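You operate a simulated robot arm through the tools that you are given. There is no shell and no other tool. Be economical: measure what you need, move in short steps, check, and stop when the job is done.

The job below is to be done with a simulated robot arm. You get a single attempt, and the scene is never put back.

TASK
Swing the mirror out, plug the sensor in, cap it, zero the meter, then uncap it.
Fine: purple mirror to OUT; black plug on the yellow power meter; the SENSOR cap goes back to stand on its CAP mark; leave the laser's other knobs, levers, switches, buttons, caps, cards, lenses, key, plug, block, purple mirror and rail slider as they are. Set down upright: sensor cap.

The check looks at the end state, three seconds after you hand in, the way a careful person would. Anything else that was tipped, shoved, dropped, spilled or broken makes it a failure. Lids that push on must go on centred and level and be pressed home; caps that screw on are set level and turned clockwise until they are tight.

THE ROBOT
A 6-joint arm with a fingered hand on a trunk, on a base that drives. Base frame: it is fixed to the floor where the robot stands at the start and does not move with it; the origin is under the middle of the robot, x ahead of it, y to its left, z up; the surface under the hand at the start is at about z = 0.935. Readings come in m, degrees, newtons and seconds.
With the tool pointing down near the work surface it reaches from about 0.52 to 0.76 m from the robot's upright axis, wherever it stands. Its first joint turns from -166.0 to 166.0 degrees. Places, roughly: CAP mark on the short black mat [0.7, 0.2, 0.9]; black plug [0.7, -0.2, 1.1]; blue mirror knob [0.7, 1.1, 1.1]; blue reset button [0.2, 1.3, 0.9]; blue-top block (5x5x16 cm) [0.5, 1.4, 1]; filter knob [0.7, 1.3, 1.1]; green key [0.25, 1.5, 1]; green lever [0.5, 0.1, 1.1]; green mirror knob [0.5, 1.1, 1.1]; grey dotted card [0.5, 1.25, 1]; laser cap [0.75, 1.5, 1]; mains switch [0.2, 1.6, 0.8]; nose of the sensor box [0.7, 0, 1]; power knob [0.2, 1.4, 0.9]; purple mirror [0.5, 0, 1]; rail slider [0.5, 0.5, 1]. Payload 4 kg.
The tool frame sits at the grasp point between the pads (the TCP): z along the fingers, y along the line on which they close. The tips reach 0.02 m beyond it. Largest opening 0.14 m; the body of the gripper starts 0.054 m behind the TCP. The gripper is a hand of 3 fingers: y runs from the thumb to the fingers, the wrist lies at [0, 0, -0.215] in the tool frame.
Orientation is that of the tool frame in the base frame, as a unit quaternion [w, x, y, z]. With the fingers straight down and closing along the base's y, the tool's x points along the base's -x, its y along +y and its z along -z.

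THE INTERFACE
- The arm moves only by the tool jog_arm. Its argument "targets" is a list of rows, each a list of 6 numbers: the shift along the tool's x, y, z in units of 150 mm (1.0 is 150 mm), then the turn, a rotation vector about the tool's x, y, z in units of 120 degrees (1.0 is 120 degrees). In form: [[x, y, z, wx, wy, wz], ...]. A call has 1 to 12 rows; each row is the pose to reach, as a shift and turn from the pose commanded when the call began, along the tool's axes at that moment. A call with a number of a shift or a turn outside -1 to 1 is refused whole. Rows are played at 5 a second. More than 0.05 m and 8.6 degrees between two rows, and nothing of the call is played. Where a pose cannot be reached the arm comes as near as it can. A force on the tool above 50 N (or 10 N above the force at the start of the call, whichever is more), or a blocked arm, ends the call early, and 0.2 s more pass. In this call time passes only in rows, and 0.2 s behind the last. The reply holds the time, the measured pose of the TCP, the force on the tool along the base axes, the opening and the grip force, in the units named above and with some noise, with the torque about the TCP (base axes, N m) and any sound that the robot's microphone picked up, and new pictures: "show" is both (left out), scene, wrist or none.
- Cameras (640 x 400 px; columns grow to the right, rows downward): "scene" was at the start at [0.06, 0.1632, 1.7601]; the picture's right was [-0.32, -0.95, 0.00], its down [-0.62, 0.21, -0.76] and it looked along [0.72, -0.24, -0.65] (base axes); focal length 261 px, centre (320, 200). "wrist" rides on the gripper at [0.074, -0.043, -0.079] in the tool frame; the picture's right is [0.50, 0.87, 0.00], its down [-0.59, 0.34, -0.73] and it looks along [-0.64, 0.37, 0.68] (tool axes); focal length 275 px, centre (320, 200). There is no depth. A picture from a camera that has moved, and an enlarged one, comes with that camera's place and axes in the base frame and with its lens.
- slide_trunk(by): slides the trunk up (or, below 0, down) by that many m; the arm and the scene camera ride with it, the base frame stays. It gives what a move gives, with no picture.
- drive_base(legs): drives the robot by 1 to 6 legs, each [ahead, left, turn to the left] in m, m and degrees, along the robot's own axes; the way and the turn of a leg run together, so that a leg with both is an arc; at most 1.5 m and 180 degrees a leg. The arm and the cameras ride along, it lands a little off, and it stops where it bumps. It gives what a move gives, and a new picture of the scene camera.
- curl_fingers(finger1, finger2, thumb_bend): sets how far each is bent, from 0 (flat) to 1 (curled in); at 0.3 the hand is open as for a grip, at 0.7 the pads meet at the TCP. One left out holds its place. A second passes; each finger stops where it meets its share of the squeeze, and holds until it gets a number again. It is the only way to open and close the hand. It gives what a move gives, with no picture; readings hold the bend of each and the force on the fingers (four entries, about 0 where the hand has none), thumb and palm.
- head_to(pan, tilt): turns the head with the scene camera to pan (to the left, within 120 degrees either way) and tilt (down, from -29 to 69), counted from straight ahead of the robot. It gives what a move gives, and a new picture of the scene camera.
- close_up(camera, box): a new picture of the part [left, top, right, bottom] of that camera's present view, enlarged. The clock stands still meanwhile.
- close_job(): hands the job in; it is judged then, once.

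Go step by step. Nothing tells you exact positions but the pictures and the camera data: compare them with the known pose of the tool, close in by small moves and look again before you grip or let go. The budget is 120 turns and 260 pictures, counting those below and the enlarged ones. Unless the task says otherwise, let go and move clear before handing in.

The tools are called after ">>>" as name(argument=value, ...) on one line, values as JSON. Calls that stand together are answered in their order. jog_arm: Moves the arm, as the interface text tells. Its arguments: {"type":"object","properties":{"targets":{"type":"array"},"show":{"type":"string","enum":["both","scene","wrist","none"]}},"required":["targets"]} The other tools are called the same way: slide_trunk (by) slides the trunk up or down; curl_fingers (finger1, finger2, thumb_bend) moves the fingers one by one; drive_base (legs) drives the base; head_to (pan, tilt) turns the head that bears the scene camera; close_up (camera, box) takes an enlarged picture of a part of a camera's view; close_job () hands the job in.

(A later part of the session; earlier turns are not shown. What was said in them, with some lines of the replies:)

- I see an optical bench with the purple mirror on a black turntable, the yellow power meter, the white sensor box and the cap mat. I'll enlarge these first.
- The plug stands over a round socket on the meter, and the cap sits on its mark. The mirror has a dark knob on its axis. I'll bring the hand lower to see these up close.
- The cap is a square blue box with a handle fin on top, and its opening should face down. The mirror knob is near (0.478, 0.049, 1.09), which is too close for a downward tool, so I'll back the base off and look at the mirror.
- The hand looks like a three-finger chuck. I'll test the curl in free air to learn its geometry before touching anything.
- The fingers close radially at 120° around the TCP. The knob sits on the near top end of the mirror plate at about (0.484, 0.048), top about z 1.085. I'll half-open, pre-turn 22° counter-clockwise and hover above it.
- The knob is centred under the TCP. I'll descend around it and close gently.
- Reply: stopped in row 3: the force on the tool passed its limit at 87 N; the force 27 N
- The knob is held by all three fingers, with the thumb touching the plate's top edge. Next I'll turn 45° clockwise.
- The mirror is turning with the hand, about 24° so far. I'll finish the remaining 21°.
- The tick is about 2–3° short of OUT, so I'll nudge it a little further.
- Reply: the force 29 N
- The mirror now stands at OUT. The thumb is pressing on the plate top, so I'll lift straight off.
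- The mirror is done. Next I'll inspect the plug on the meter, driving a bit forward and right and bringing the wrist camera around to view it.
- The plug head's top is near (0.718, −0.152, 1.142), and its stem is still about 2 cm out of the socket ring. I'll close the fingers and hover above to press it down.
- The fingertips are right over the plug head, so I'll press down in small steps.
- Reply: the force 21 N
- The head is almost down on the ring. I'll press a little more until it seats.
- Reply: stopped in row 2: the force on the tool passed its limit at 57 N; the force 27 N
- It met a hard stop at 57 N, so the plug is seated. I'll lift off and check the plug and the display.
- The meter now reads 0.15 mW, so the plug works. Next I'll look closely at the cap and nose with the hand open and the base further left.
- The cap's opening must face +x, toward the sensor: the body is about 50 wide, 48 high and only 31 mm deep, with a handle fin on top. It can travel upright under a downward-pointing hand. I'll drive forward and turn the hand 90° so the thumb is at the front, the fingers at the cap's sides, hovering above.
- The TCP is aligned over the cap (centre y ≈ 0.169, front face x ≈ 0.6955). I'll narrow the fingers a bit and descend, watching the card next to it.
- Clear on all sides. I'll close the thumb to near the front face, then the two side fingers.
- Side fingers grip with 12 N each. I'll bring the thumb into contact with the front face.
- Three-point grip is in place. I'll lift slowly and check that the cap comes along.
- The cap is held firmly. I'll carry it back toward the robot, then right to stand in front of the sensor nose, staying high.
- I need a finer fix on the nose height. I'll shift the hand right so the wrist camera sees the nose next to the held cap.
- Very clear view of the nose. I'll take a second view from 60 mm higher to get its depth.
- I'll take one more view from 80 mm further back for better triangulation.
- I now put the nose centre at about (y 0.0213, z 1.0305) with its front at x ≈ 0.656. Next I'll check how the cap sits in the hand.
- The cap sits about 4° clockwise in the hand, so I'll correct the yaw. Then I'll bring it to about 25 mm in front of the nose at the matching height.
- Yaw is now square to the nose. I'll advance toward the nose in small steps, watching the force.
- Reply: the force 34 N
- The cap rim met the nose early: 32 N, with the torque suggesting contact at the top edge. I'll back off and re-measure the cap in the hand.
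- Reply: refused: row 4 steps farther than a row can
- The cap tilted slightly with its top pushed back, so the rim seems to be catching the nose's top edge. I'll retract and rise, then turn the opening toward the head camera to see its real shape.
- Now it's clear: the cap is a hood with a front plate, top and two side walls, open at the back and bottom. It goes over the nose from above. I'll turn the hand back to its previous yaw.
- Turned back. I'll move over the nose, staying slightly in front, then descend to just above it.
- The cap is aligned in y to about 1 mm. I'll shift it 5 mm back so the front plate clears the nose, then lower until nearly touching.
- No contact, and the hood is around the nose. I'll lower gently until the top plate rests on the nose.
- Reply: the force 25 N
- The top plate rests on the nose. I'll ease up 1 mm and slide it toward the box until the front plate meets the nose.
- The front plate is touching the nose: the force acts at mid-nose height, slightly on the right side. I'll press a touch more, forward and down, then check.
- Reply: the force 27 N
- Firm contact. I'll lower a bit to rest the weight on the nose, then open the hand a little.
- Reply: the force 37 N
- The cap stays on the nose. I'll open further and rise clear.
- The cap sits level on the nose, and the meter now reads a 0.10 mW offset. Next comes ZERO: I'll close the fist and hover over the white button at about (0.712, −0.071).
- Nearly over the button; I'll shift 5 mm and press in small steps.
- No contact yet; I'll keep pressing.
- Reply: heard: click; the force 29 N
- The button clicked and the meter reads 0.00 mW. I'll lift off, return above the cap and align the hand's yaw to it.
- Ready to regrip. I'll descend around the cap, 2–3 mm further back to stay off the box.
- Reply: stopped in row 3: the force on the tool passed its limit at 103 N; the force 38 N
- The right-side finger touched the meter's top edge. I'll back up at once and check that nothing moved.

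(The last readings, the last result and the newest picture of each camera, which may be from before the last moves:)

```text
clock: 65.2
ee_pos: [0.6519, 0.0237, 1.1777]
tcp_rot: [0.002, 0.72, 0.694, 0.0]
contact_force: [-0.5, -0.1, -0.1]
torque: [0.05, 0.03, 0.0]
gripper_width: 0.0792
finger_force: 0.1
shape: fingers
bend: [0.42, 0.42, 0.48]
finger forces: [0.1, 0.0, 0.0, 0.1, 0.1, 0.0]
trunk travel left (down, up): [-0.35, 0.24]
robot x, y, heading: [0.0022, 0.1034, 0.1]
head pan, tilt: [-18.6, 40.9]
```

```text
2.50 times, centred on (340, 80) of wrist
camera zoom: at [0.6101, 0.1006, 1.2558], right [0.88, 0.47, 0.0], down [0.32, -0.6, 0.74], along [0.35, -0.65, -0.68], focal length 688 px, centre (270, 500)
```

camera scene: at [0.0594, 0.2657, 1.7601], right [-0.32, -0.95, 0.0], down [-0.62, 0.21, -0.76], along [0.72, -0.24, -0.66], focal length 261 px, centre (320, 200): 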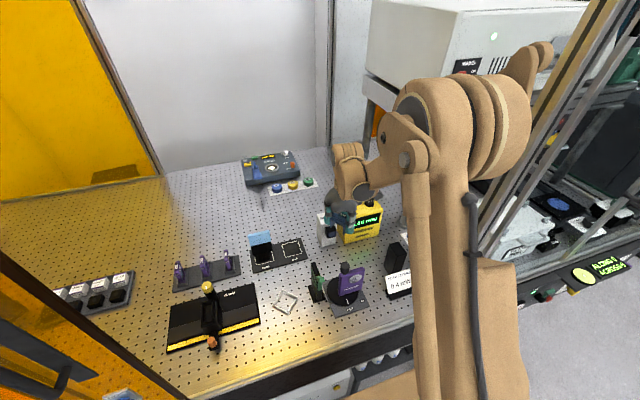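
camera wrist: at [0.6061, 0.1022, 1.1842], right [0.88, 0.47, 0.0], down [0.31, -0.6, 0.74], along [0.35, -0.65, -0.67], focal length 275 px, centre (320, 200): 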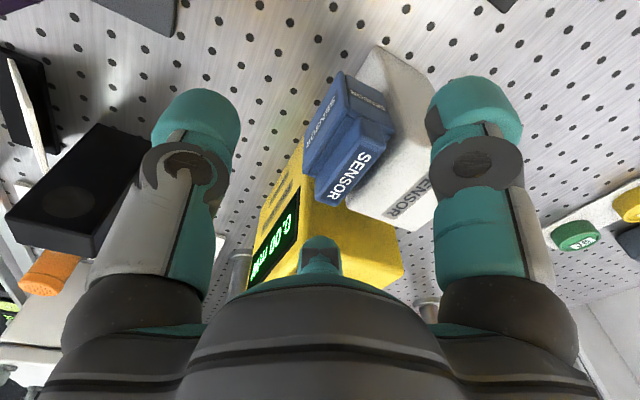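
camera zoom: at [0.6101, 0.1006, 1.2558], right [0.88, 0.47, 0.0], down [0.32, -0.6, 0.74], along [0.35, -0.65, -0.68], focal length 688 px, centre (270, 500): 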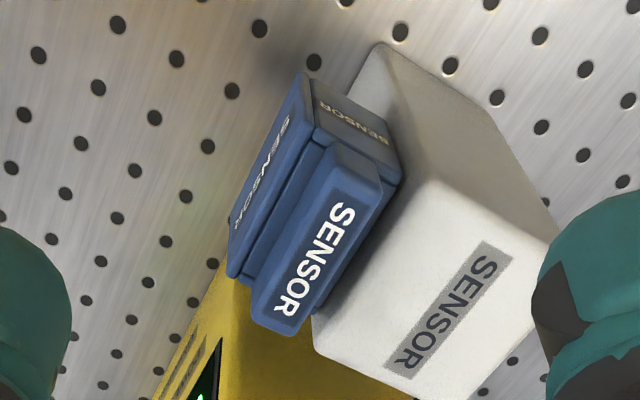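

Nothing moved. I'll narrow the fingers, turn the hand back about 5° counter-clockwise to keep that finger off the meter, and descend partway in smaller steps.

>>> curl_fingers(finger1=0.45, finger2=0.46, thumb_bend=0.5)

>>> jog_arm(targets=[[-0.017, -0.006, 0.2, 0, 0, -0.045], [-0.017, -0.006, 0.4, 0, 0, -0.045], [-0.017, -0.006, 0.46, 0, 0, -0.045], [-0.017, -0.006, 0.48, 0, 0, -0.045], [-0.017, -0.006, 0.5, 0, 0, -0.045], [-0.017, -0.006, 0.52, 0, 0, -0.045], [-0.017, -0.006, 0.55, 0, 0, -0.045]], show="wrist")

>>> close_up(camera="wrist", box=[230, 40, 470, 250])

>>> close_up(camera="scene", box=[310, 190, 370, 250])

```text
clock: 66.2
ee_pos: [0.6513, 0.0248, 1.178]
tcp_rot: [0.002, 0.719, 0.695, 0.0]
contact_force: [0.1, -0.2, 0.5]
torque: [0.01, 0.02, -0.01]
gripper_width: 0.0719
finger_force: 0.1
shape: fingers
bend: [0.45, 0.46, 0.5]
finger forces: [0.0, 0.0, 0.0, 0.1, 0.0, 0.0]
trunk travel left (down, up): [-0.35, 0.24]
robot x, y, heading: [0.0003, 0.1039, 0.2]
head pan, tilt: [-18.6, 40.9]
```

```text
clock: 67.8
ee_pos: [0.6509, 0.0209, 1.095]
tcp_rot: [0.001, 0.685, 0.728, -0.001]
contact_force: [-0.4, 0.8, 0.1]
torque: [0.02, -0.01, 0.02]
gripper_width: 0.0717
finger_force: 0.0
shape: fingers
bend: [0.45, 0.46, 0.5]
finger forces: [0.0, 0.1, 0.0, 0.0, 0.0, 0.0]
trunk travel left (down, up): [-0.35, 0.24]
robot x, y, heading: [-0.0022, 0.101, 0.3]
head pan, tilt: [-18.6, 40.9]
camera wrist: at [0.6021, 0.093, 1.1731], right [0.83, 0.55, 0.0], down [0.37, -0.56, 0.74], along [0.41, -0.62, -0.68], focal length 275 px, centre (320, 200)
```

wrist: 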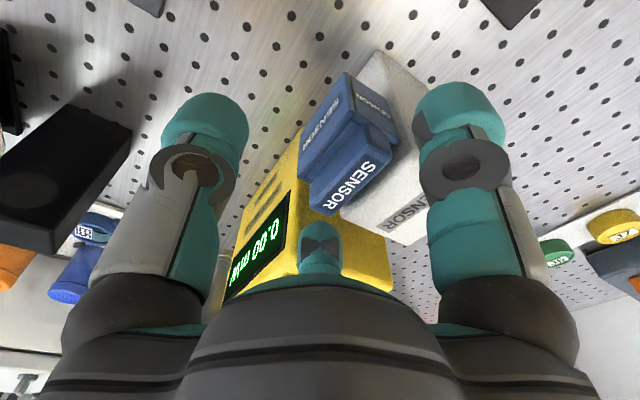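

```text
1.90 times, centred on (350, 145) of wrist
camera zoom: at [0.6021, 0.093, 1.1731], right [0.83, 0.55, 0.0], down [0.37, -0.56, 0.74], along [0.41, -0.62, -0.68], focal length 524 px, centre (263, 305)
```

zoom: 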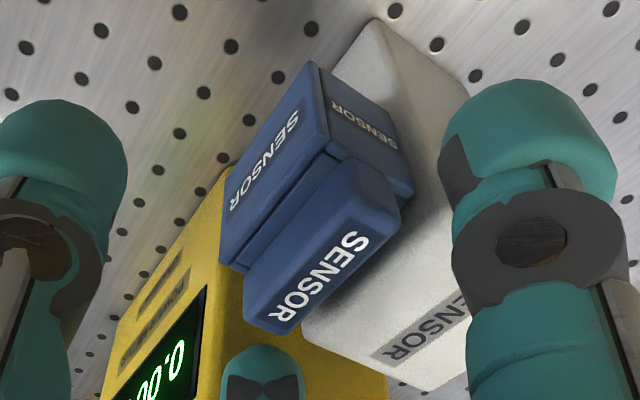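

```text
6.67 times, centred on (340, 220) of scene
camera zoom: at [0.0599, 0.2657, 1.7601], right [-0.32, -0.95, 0.0], down [-0.62, 0.21, -0.76], along [0.72, -0.24, -0.66], focal length 1742 px, centre (187, 67)
```

zoom: 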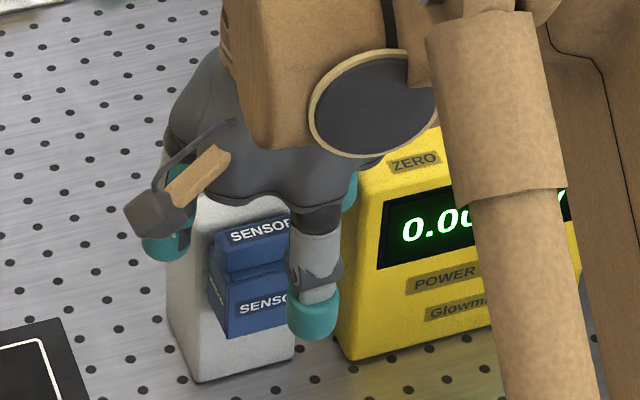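

The finger is now below the meter's top edge without contact. I'll continue down to grip height.

>>> jog_arm(targets=[[0, 0, 0.06, 0, 0, 0], [0, 0, 0.12, 0, 0, 0], [0, 0, 0.18, 0, 0, 0], [0, 0, 0.24, 0, 0, 0], [0, 0, 0.3, 0, 0, 0], [0, 0, 0.36, 0, 0, 0]], show="wrist")

>>> close_up(camera="wrist", box=[230, 60, 470, 290])

```text
clock: 69.2
ee_pos: [0.6498, 0.0213, 1.042]
tcp_rot: [0.003, 0.686, 0.727, 0.001]
contact_force: [-0.8, -1.5, 1.8]
torque: [0.0, -0.08, -0.1]
gripper_width: 0.0717
finger_force: 0.8
shape: fingers
bend: [0.45, 0.46, 0.5]
finger forces: [0.1, 2.2, 0.1, 0.0, 0.0, 0.0]
trunk travel left (down, up): [-0.35, 0.24]
robot x, y, heading: [-0.0012, 0.1007, 0.3]
head pan, tilt: [-18.6, 40.9]
camera wrist: at [0.602, 0.0936, 1.1193], right [0.84, 0.55, 0.0], down [0.37, -0.56, 0.74], along [0.41, -0.62, -0.68], focal length 275 px, centre (320, 200)
```

wrist: 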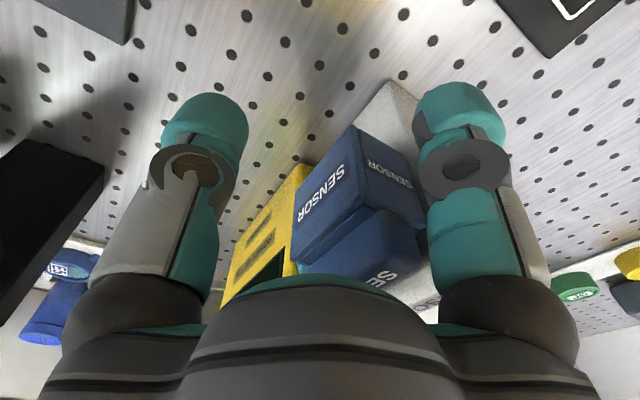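

```text
1.74 times, centred on (350, 175) of wrist
camera zoom: at [0.602, 0.0936, 1.1193], right [0.84, 0.55, 0.0], down [0.37, -0.56, 0.74], along [0.41, -0.62, -0.68], focal length 479 px, centre (268, 244)
```

zoom: 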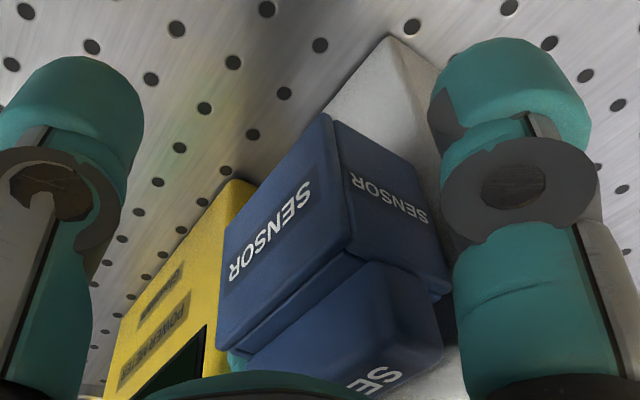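

In position. I'll close on the cap in two steps.

>>> curl_fingers(finger1=0.52, finger2=0.5, thumb_bend=0.66)

>>> curl_fingers(finger1=0.6, finger2=0.6, thumb_bend=0.7)

>>> curl_fingers(thumb_bend=0.82)

>>> close_up(camera="wrist", box=[230, 60, 470, 290])

```text
clock: 70.2
ee_pos: [0.6503, 0.021, 1.0419]
tcp_rot: [0.002, 0.686, 0.728, 0.0]
contact_force: [-2.1, -2.8, 0.0]
torque: [0.1, -0.01, -0.09]
gripper_width: 0.0377
finger_force: 1.1
shape: fingers
bend: [0.52, 0.49, 0.66]
finger forces: [0.0, 2.6, 0.0, 0.1, 0.0, 0.0]
trunk travel left (down, up): [-0.35, 0.24]
robot x, y, heading: [0.0041, 0.1036, 0.0]
head pan, tilt: [-18.6, 40.9]
```

```text
clock: 71.2
ee_pos: [0.6503, 0.0212, 1.0411]
tcp_rot: [0.002, 0.686, 0.728, 0.001]
contact_force: [-2.7, -2.6, 0.7]
torque: [0.08, -0.03, -0.21]
gripper_width: 0.0295
finger_force: 13.8
shape: fingers
bend: [0.55, 0.53, 0.7]
finger forces: [11.6, 15.2, 0.0, 0.1, 0.5, 0.0]
trunk travel left (down, up): [-0.35, 0.24]
robot x, y, heading: [-0.0021, 0.0983, 0.3]
head pan, tilt: [-18.6, 40.9]
```

```text
clock: 72.2
ee_pos: [0.6497, 0.0209, 1.0408]
tcp_rot: [0.002, 0.685, 0.728, 0.0]
contact_force: [-2.3, -2.0, -0.2]
torque: [0.01, -0.08, -0.15]
gripper_width: 0.0285
finger_force: 17.0
shape: fingers
bend: [0.55, 0.52, 0.73]
finger forces: [11.1, 14.6, 0.0, 0.1, 8.9, 0.0]
trunk travel left (down, up): [-0.35, 0.24]
robot x, y, heading: [0.0007, 0.1011, 0.2]
head pan, tilt: [-18.6, 40.9]
```

```text
1.74 times, centred on (350, 175) of wrist
camera zoom: at [0.6019, 0.0938, 1.1195], right [0.84, 0.55, 0.0], down [0.37, -0.56, 0.74], along [0.41, -0.61, -0.68], focal length 479 px, centre (268, 244)
```

zoom: 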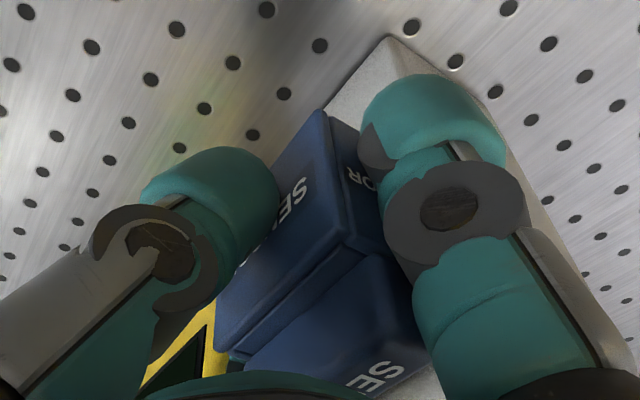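

Gripped by all three. I'll lift straight up off the nose.

>>> jog_arm(targets=[[0, -0.003, -0.03, 0, 0, 0], [0, -0.006, -0.08, 0, 0, 0], [0, -0.01, -0.16, 0, 0, 0], [0, -0.01, -0.3, 0, 0, 0], [0, -0.01, -0.5, 0, 0, 0], [0, -0.01, -0.7, 0, 0, 0]], show="wrist")

>>> close_up(camera="scene", box=[310, 170, 390, 250])

>>> close_up(camera="wrist", box=[290, 90, 380, 180])

```text
clock: 73.7
ee_pos: [0.6472, 0.021, 1.1475]
tcp_rot: [0.002, 0.687, 0.727, 0.0]
contact_force: [-0.6, 0.2, 0.2]
torque: [-0.02, -0.04, 0.01]
gripper_width: 0.0281
finger_force: 15.6
shape: fingers
bend: [0.55, 0.52, 0.73]
finger forces: [10.9, 11.2, 0.1, 0.0, 8.8, 0.0]
trunk travel left (down, up): [-0.35, 0.24]
robot x, y, heading: [0.004, 0.0997, -0.1]
head pan, tilt: [-18.6, 40.9]
camera wrist: at [0.5991, 0.0926, 1.2257], right [0.83, 0.55, 0.0], down [0.37, -0.56, 0.74], along [0.41, -0.62, -0.68], focal length 275 px, centre (320, 200)
```

wrist: 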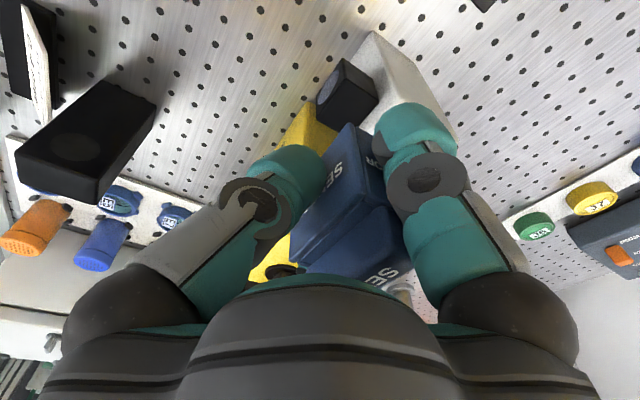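

```text
5.00 times, centred on (350, 210) of scene
camera zoom: at [0.0588, 0.2658, 1.7602], right [-0.32, -0.95, 0.0], down [-0.62, 0.21, -0.76], along [0.72, -0.24, -0.65], focal length 1307 px, centre (170, 150)
```

zoom: 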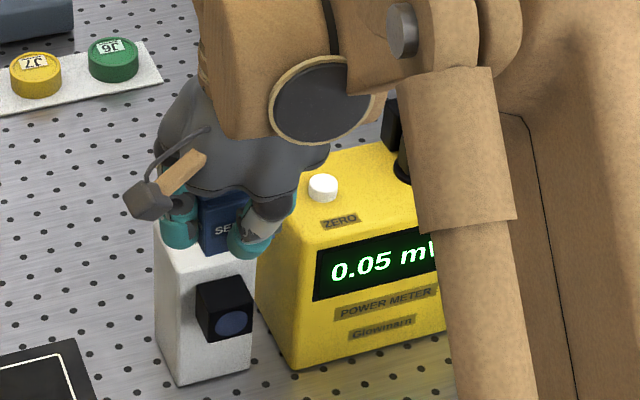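

```text
4.44 times, centred on (335, 135) of wrist
camera zoom: at [0.5991, 0.0926, 1.2257], right [0.83, 0.55, 0.0], down [0.37, -0.56, 0.74], along [0.41, -0.62, -0.68], focal length 1224 px, centre (253, 489)
```

zoom: 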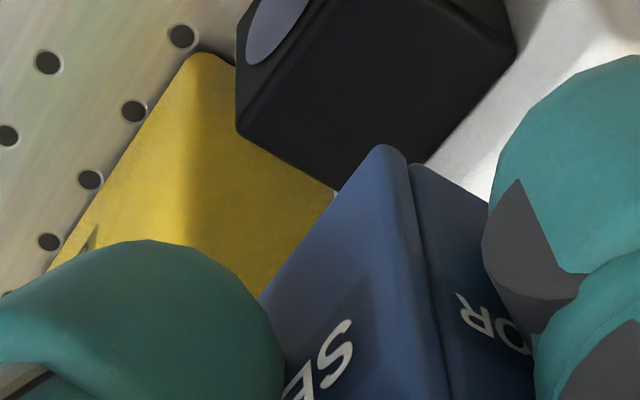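

The sensor is uncapped and the meter reads 0.05 mW, so zeroing worked. I'll carry the cap back above its mark.

>>> jog_arm(targets=[[0.24, 0.095, -0.05, 0, 0, 0.004], [0.48, 0.19, -0.05, 0, 0, 0.008], [0.72, 0.285, -0.05, 0, 0, 0.012], [0.967, 0.382, -0.05, 0, 0, 0.014]], show="none")

>>> jog_arm(targets=[[0, 0, 0.25, 0, 0, 0], [0, 0, 0.5, 0, 0, 0], [0, 0, 0.75, 0, 0, 0]], show="wrist")

>>> close_up(camera="wrist", box=[220, 20, 460, 230])

>>> close_up(camera="scene", box=[250, 190, 330, 270])

```text
clock: 74.7
ee_pos: [0.6965, 0.1696, 1.1555]
tcp_rot: [0.002, 0.696, 0.718, -0.001]
contact_force: [0.0, 0.3, -0.5]
torque: [-0.01, -0.02, -0.03]
gripper_width: 0.0282
finger_force: 15.3
shape: fingers
bend: [0.55, 0.53, 0.74]
finger forces: [10.9, 11.0, 0.0, 0.0, 8.6, 0.0]
trunk travel left (down, up): [-0.35, 0.24]
robot x, y, heading: [-0.0016, 0.1017, 0.2]
head pan, tilt: [-18.6, 40.9]
```

```text
clock: 75.5
ee_pos: [0.696, 0.1699, 1.0432]
tcp_rot: [0.002, 0.697, 0.717, 0.0]
contact_force: [-0.1, 0.3, -0.4]
torque: [0.01, 0.0, 0.03]
gripper_width: 0.0283
finger_force: 14.9
shape: fingers
bend: [0.55, 0.53, 0.74]
finger forces: [10.8, 11.0, 0.1, 0.1, 8.4, 0.0]
trunk travel left (down, up): [-0.35, 0.24]
robot x, y, heading: [0.0037, 0.1037, 0.2]
head pan, tilt: [-18.6, 40.9]
camera wrist: at [0.6514, 0.2431, 1.1212], right [0.85, 0.53, 0.0], down [0.35, -0.58, 0.74], along [0.39, -0.63, -0.68], focal length 275 px, centre (320, 200)
```

wrist: 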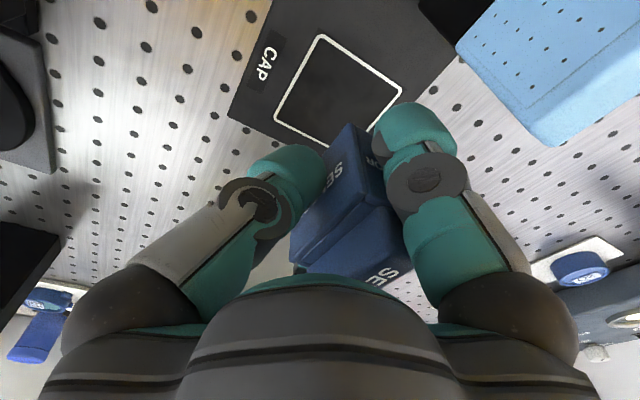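

```text
1.90 times, centred on (340, 125) of wrist
camera zoom: at [0.6514, 0.2431, 1.1212], right [0.85, 0.53, 0.0], down [0.35, -0.58, 0.74], along [0.39, -0.63, -0.68], focal length 524 px, centre (282, 343)
```

zoom: 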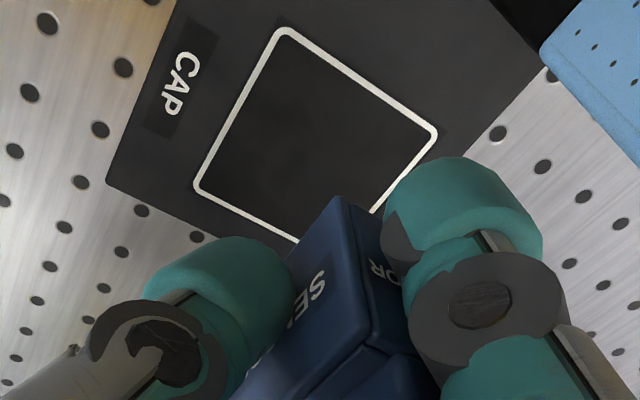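

```text
5.00 times, centred on (290, 230) of scene
camera zoom: at [0.0612, 0.2662, 1.76], right [-0.32, -0.95, 0.0], down [-0.62, 0.21, -0.76], along [0.72, -0.24, -0.66], focal length 1307 px, centre (470, 50)
```

zoom: 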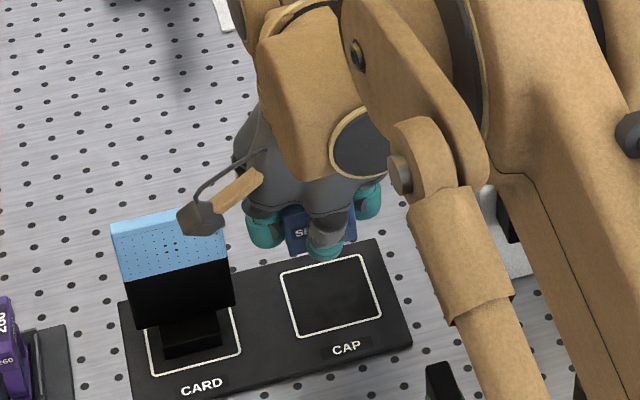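

Over the mark within about 2 mm. I'll lower with a small correction, slowing down near the mat.

>>> jog_arm(targets=[[-0.007, -0.013, 0.13, 0, 0, 0], [-0.007, -0.013, 0.26, 0, 0, 0], [-0.007, -0.013, 0.36, 0, 0, 0], [-0.007, -0.013, 0.4, 0, 0, 0], [-0.007, -0.013, 0.42, 0, 0, 0], [-0.007, -0.013, 0.435, 0, 0, 0]], show="wrist")

>>> close_up(camera="wrist", box=[220, 20, 460, 230])

```text
clock: 76.8
ee_pos: [0.6937, 0.1668, 0.9772]
tcp_rot: [0.002, 0.697, 0.717, 0.001]
contact_force: [-0.9, 0.9, -0.8]
torque: [0.0, 0.03, -0.01]
gripper_width: 0.028
finger_force: 14.9
shape: fingers
bend: [0.55, 0.53, 0.74]
finger forces: [10.9, 10.9, 0.0, 0.1, 8.5, 0.0]
trunk travel left (down, up): [-0.35, 0.24]
robot x, y, heading: [0.0013, 0.1007, -0.1]
head pan, tilt: [-18.6, 40.9]
camera wrist: at [0.6487, 0.2413, 1.0544], right [0.85, 0.53, 0.0], down [0.35, -0.58, 0.74], along [0.39, -0.63, -0.68], focal length 275 px, centre (320, 200)
```

wrist: 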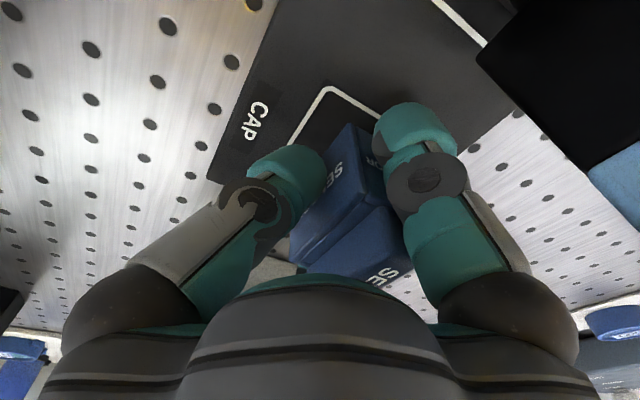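

```text
1.90 times, centred on (340, 125) of wrist
camera zoom: at [0.6487, 0.2413, 1.0544], right [0.85, 0.53, 0.0], down [0.35, -0.58, 0.74], along [0.39, -0.63, -0.68], focal length 524 px, centre (282, 343)
```

zoom: 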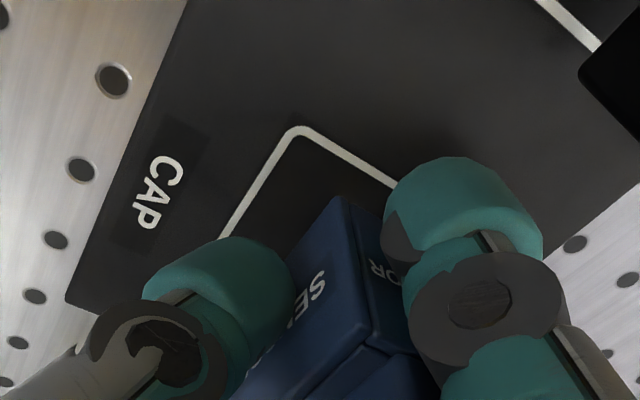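

>>> jog_arm(targets=[[0, 0, 0.01, 0, 0, 0], [0, 0, 0.02, 0, 0, 0], [0, 0, 0.03, 0, 0, 0]], show="none")

```text
clock: 77.7
ee_pos: [0.694, 0.1672, 0.9704]
tcp_rot: [0.002, 0.697, 0.717, 0.001]
contact_force: [0.5, -0.6, 0.7]
torque: [0.0, 0.01, 0.0]
gripper_width: 0.0281
finger_force: 15.1
shape: fingers
bend: [0.55, 0.53, 0.74]
finger forces: [10.9, 11.1, 0.0, 0.1, 8.6, 0.0]
trunk travel left (down, up): [-0.35, 0.24]
robot x, y, heading: [0.0002, 0.1024, 0.4]
head pan, tilt: [-18.6, 40.9]
```

>>> jog_arm(targets=[[0, 0, 0.01, 0, 0, 0], [0, 0, 0.02, 0, 0, 0], [0, 0, 0.03, 0, 0, 0]], show="none")

>>> close_up(camera="wrist", box=[220, 20, 460, 230])

```text
clock: 78.5
ee_pos: [0.6947, 0.1659, 0.9684]
tcp_rot: [0.001, 0.696, 0.718, 0.001]
contact_force: [2.2, 1.0, 13.3]
torque: [0.43, -0.31, -0.08]
gripper_width: 0.0282
finger_force: 19.0
shape: fingers
bend: [0.55, 0.53, 0.74]
finger forces: [17.7, 11.9, 0.0, 0.0, 9.0, 0.1]
trunk travel left (down, up): [-0.35, 0.24]
robot x, y, heading: [0.0015, 0.1035, 0.1]
head pan, tilt: [-18.6, 40.9]
```

```text
1.90 times, centred on (340, 125) of wrist
camera zoom: at [0.6488, 0.2403, 1.0465], right [0.85, 0.53, 0.0], down [0.35, -0.58, 0.74], along [0.39, -0.63, -0.68], focal length 524 px, centre (282, 343)
```

zoom: 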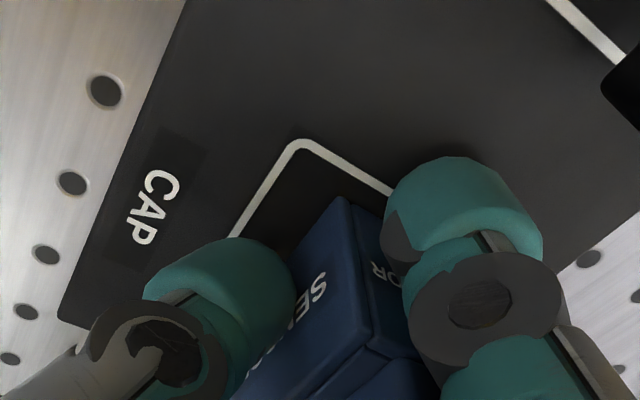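

The contact seems to be one fingertip on the mat, so the cap is within a few millimetres of it. I'll ease up 1 mm and open gently.

>>> jog_arm(targets=[[0, 0, -0.008, 0, 0, 0]], show="none")

>>> curl_fingers(finger1=0.51, finger2=0.49, thumb_bend=0.69)

>>> close_up(camera="wrist", box=[220, 20, 460, 230])

```text
clock: 78.8
ee_pos: [0.6943, 0.1667, 0.9688]
tcp_rot: [0.003, 0.697, 0.717, 0.0]
contact_force: [0.9, -0.5, 4.5]
torque: [0.05, -0.05, 0.0]
gripper_width: 0.0282
finger_force: 16.0
shape: fingers
bend: [0.55, 0.53, 0.74]
finger forces: [10.9, 11.5, 0.1, 0.1, 8.9, 0.0]
trunk travel left (down, up): [-0.35, 0.24]
robot x, y, heading: [-0.001, 0.1063, 0.0]
head pan, tilt: [-18.6, 40.9]
```

```text
clock: 79.8
ee_pos: [0.6949, 0.1669, 0.9684]
tcp_rot: [0.001, 0.696, 0.718, 0.001]
contact_force: [-0.5, -1.9, 3.2]
torque: [0.16, -0.02, 0.01]
gripper_width: 0.0329
finger_force: 2.5
shape: fingers
bend: [0.52, 0.49, 0.69]
finger forces: [3.5, 0.0, 0.1, 0.0, 0.0, 0.0]
trunk travel left (down, up): [-0.35, 0.24]
robot x, y, heading: [0.0007, 0.0993, 0.1]
head pan, tilt: [-18.6, 40.9]
```

```text
1.90 times, centred on (340, 125) of wrist
camera zoom: at [0.649, 0.2407, 1.047], right [0.85, 0.53, 0.0], down [0.35, -0.58, 0.74], along [0.39, -0.63, -0.68], focal length 524 px, centre (282, 343)
```

zoom: 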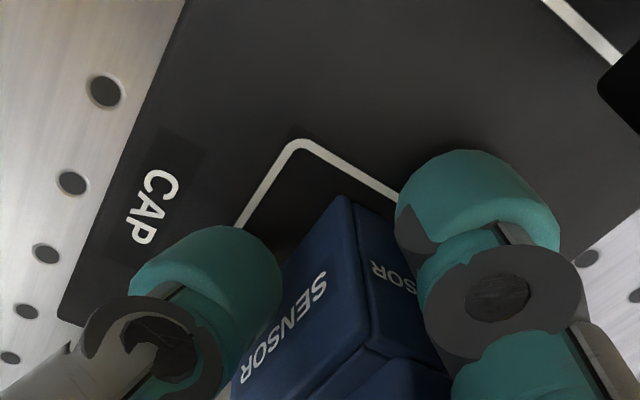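

The cap stays put, standing on the mat. I'll rise 4 mm, open further, then go straight up.

>>> jog_arm(targets=[[0, 0, -0.025, 0, 0, 0]], show="none")

>>> curl_fingers(finger1=0.45, finger2=0.44, thumb_bend=0.5)

>>> jog_arm(targets=[[0, 0, -0.1, 0, 0, 0], [0, 0, -0.3, 0, 0, 0], [0, 0, -0.6, 0, 0, 0], [0, 0, -0.9, 0, 0, 0]], show="wrist")

>>> close_up(camera="wrist", box=[240, 0, 440, 160])

>>> close_up(camera="scene", box=[250, 190, 330, 270])

```text
clock: 80.2
ee_pos: [0.6948, 0.1681, 0.9732]
tcp_rot: [0.003, 0.697, 0.717, 0.0]
contact_force: [0.0, 0.7, 0.2]
torque: [0.03, -0.03, -0.01]
gripper_width: 0.0359
finger_force: 0.1
shape: fingers
bend: [0.51, 0.49, 0.69]
finger forces: [0.0, 0.1, 0.0, 0.0, 0.0, 0.0]
trunk travel left (down, up): [-0.35, 0.24]
robot x, y, heading: [-0.0017, 0.1, 0.1]
head pan, tilt: [-18.6, 40.9]
```

```text
clock: 81.2
ee_pos: [0.6954, 0.1683, 0.9732]
tcp_rot: [0.003, 0.697, 0.717, 0.0]
contact_force: [0.4, 0.1, -0.2]
torque: [-0.04, -0.03, -0.01]
gripper_width: 0.0715
finger_force: 0.0
shape: fingers
bend: [0.45, 0.44, 0.5]
finger forces: [0.0, 0.1, 0.1, 0.0, 0.0, 0.0]
trunk travel left (down, up): [-0.35, 0.24]
robot x, y, heading: [-0.0024, 0.1073, 0.3]
head pan, tilt: [-18.6, 40.9]
```

```text
clock: 82.2
ee_pos: [0.6916, 0.1667, 1.1067]
tcp_rot: [0.003, 0.697, 0.717, 0.0]
contact_force: [0.1, 0.1, 0.3]
torque: [-0.01, -0.04, -0.01]
gripper_width: 0.0715
finger_force: 0.1
shape: fingers
bend: [0.45, 0.44, 0.5]
finger forces: [0.0, 0.0, 0.0, 0.0, 0.0, 0.1]
trunk travel left (down, up): [-0.35, 0.24]
robot x, y, heading: [0.0018, 0.1011, 0.2]
head pan, tilt: [-18.6, 40.9]
camera wrist: at [0.6465, 0.2413, 1.1853], right [0.85, 0.53, 0.0], down [0.35, -0.58, 0.74], along [0.39, -0.63, -0.68], focal length 275 px, centre (320, 200)
```

wrist: 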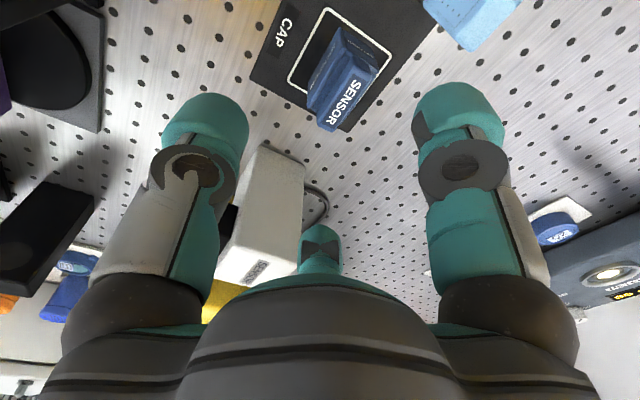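

```text
2.50 times, centred on (340, 80) of wrist
camera zoom: at [0.6465, 0.2413, 1.1853], right [0.85, 0.53, 0.0], down [0.35, -0.58, 0.74], along [0.39, -0.63, -0.68], focal length 688 px, centre (270, 500)
```

zoom: 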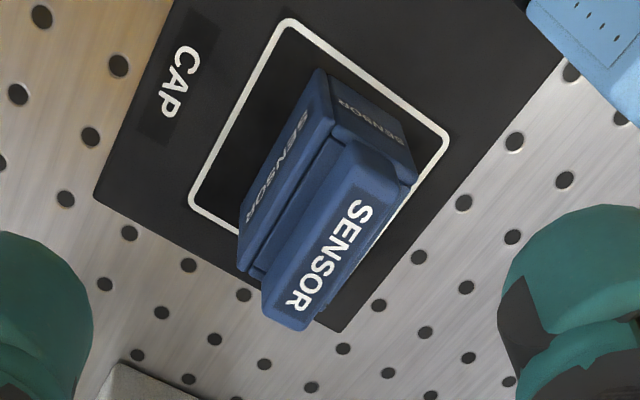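

```text
5.00 times, centred on (290, 230) of scene
camera zoom: at [0.0584, 0.2657, 1.7602], right [-0.32, -0.95, 0.0], down [-0.62, 0.21, -0.76], along [0.72, -0.24, -0.65], focal length 1307 px, centre (470, 50)
```

zoom: 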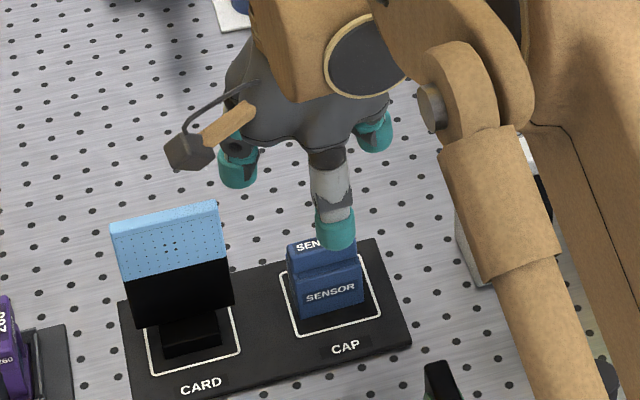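

The cap stands upright inside its mark. I'll raise the hand clear and do a final overview.

>>> jog_arm(targets=[[0, 0, -0.3, 0, 0, 0], [0, 0, -0.6, 0, 0, 0], [0, -0.15, -0.85, 0, 0, 0], [0, -0.4, -1.0, 0, 0, 0]], show="none")

>>> drive_base(legs=[[-0.15, 0, 0]])

>>> close_up(camera="scene", box=[230, 180, 390, 320])

>>> close_up(camera="scene", box=[320, 230, 380, 290])

```text
clock: 83.2
ee_pos: [0.6308, 0.1673, 1.2586]
tcp_rot: [0.003, 0.696, 0.718, 0.0]
contact_force: [0.1, -0.3, 0.4]
torque: [-0.01, -0.03, -0.02]
gripper_width: 0.0716
finger_force: 0.0
shape: fingers
bend: [0.45, 0.44, 0.5]
finger forces: [0.0, 0.1, 0.1, 0.1, 0.0, 0.1]
trunk travel left (down, up): [-0.35, 0.24]
robot x, y, heading: [-0.0004, 0.1005, 0.3]
head pan, tilt: [-18.6, 40.9]
```

```text
clock: 84.6
ee_pos: [0.4833, 0.1663, 1.2572]
tcp_rot: [0.003, 0.697, 0.717, 0.0]
contact_force: [-1.2, 1.7, 0.5]
torque: [-0.01, -0.03, 0.0]
gripper_width: 0.0717
finger_force: 0.0
shape: fingers
bend: [0.45, 0.44, 0.5]
finger forces: [0.0, 0.0, 0.1, 0.0, 0.0, 0.1]
trunk travel left (down, up): [-0.35, 0.24]
robot x, y, heading: [-0.1518, 0.1009, 0.1]
head pan, tilt: [-18.6, 40.9]
camera scene: at [-0.0913, 0.2653, 1.7602], right [-0.32, -0.95, 0.0], down [-0.62, 0.21, -0.76], along [0.72, -0.24, -0.65], focal length 261 px, centre (320, 200)
```

scene: 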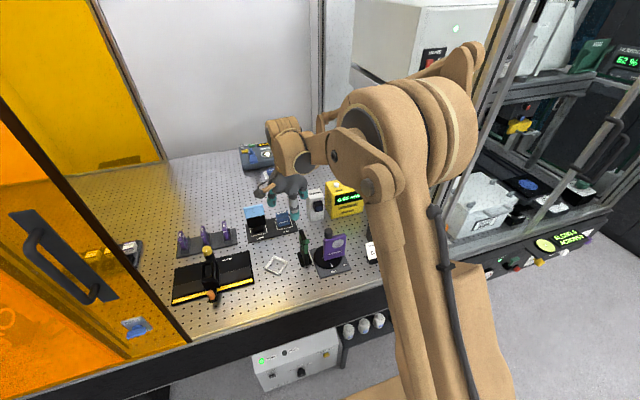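

```text
2.86 times, centred on (310, 250) of scene
camera zoom: at [-0.0913, 0.2653, 1.7602], right [-0.32, -0.95, 0.0], down [-0.62, 0.21, -0.76], along [0.72, -0.24, -0.65], focal length 747 px, centre (349, 57)
```

zoom: 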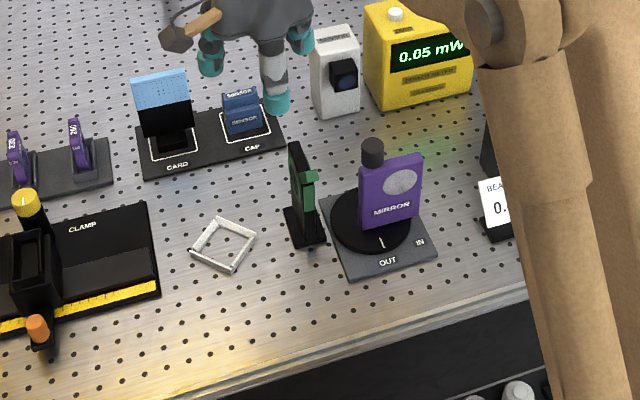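

```text
6.67 times, centred on (350, 260) of scene
camera zoom: at [-0.0913, 0.2653, 1.7602], right [-0.32, -0.95, 0.0], down [-0.62, 0.21, -0.76], along [0.72, -0.24, -0.65], focal length 1742 px, centre (120, -200)
```

zoom: 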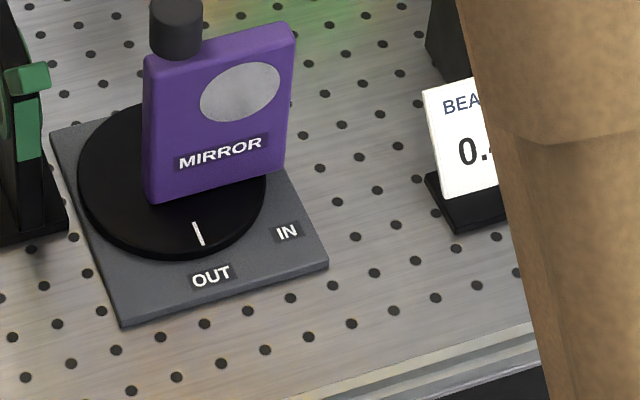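

Everything is in its end state: the mirror is at OUT, the plug is seated, the meter has been zeroed, and the cap is upright on its mark. The hand is clear of the bench, so I'm handing in.

>>> close_job()

```text
The job is handed in.
```

The job is handed in. The mirror is at OUT and the sensor plug is pressed home. With the cap on, I zeroed the meter to 0.00 mW, and it reads 0.05 mW uncapped. The cap is back upright on its CAP mark.

While I was regripping the cap, one finger bumped the top of the meter at about 103 N. Nothing looked shifted afterward.
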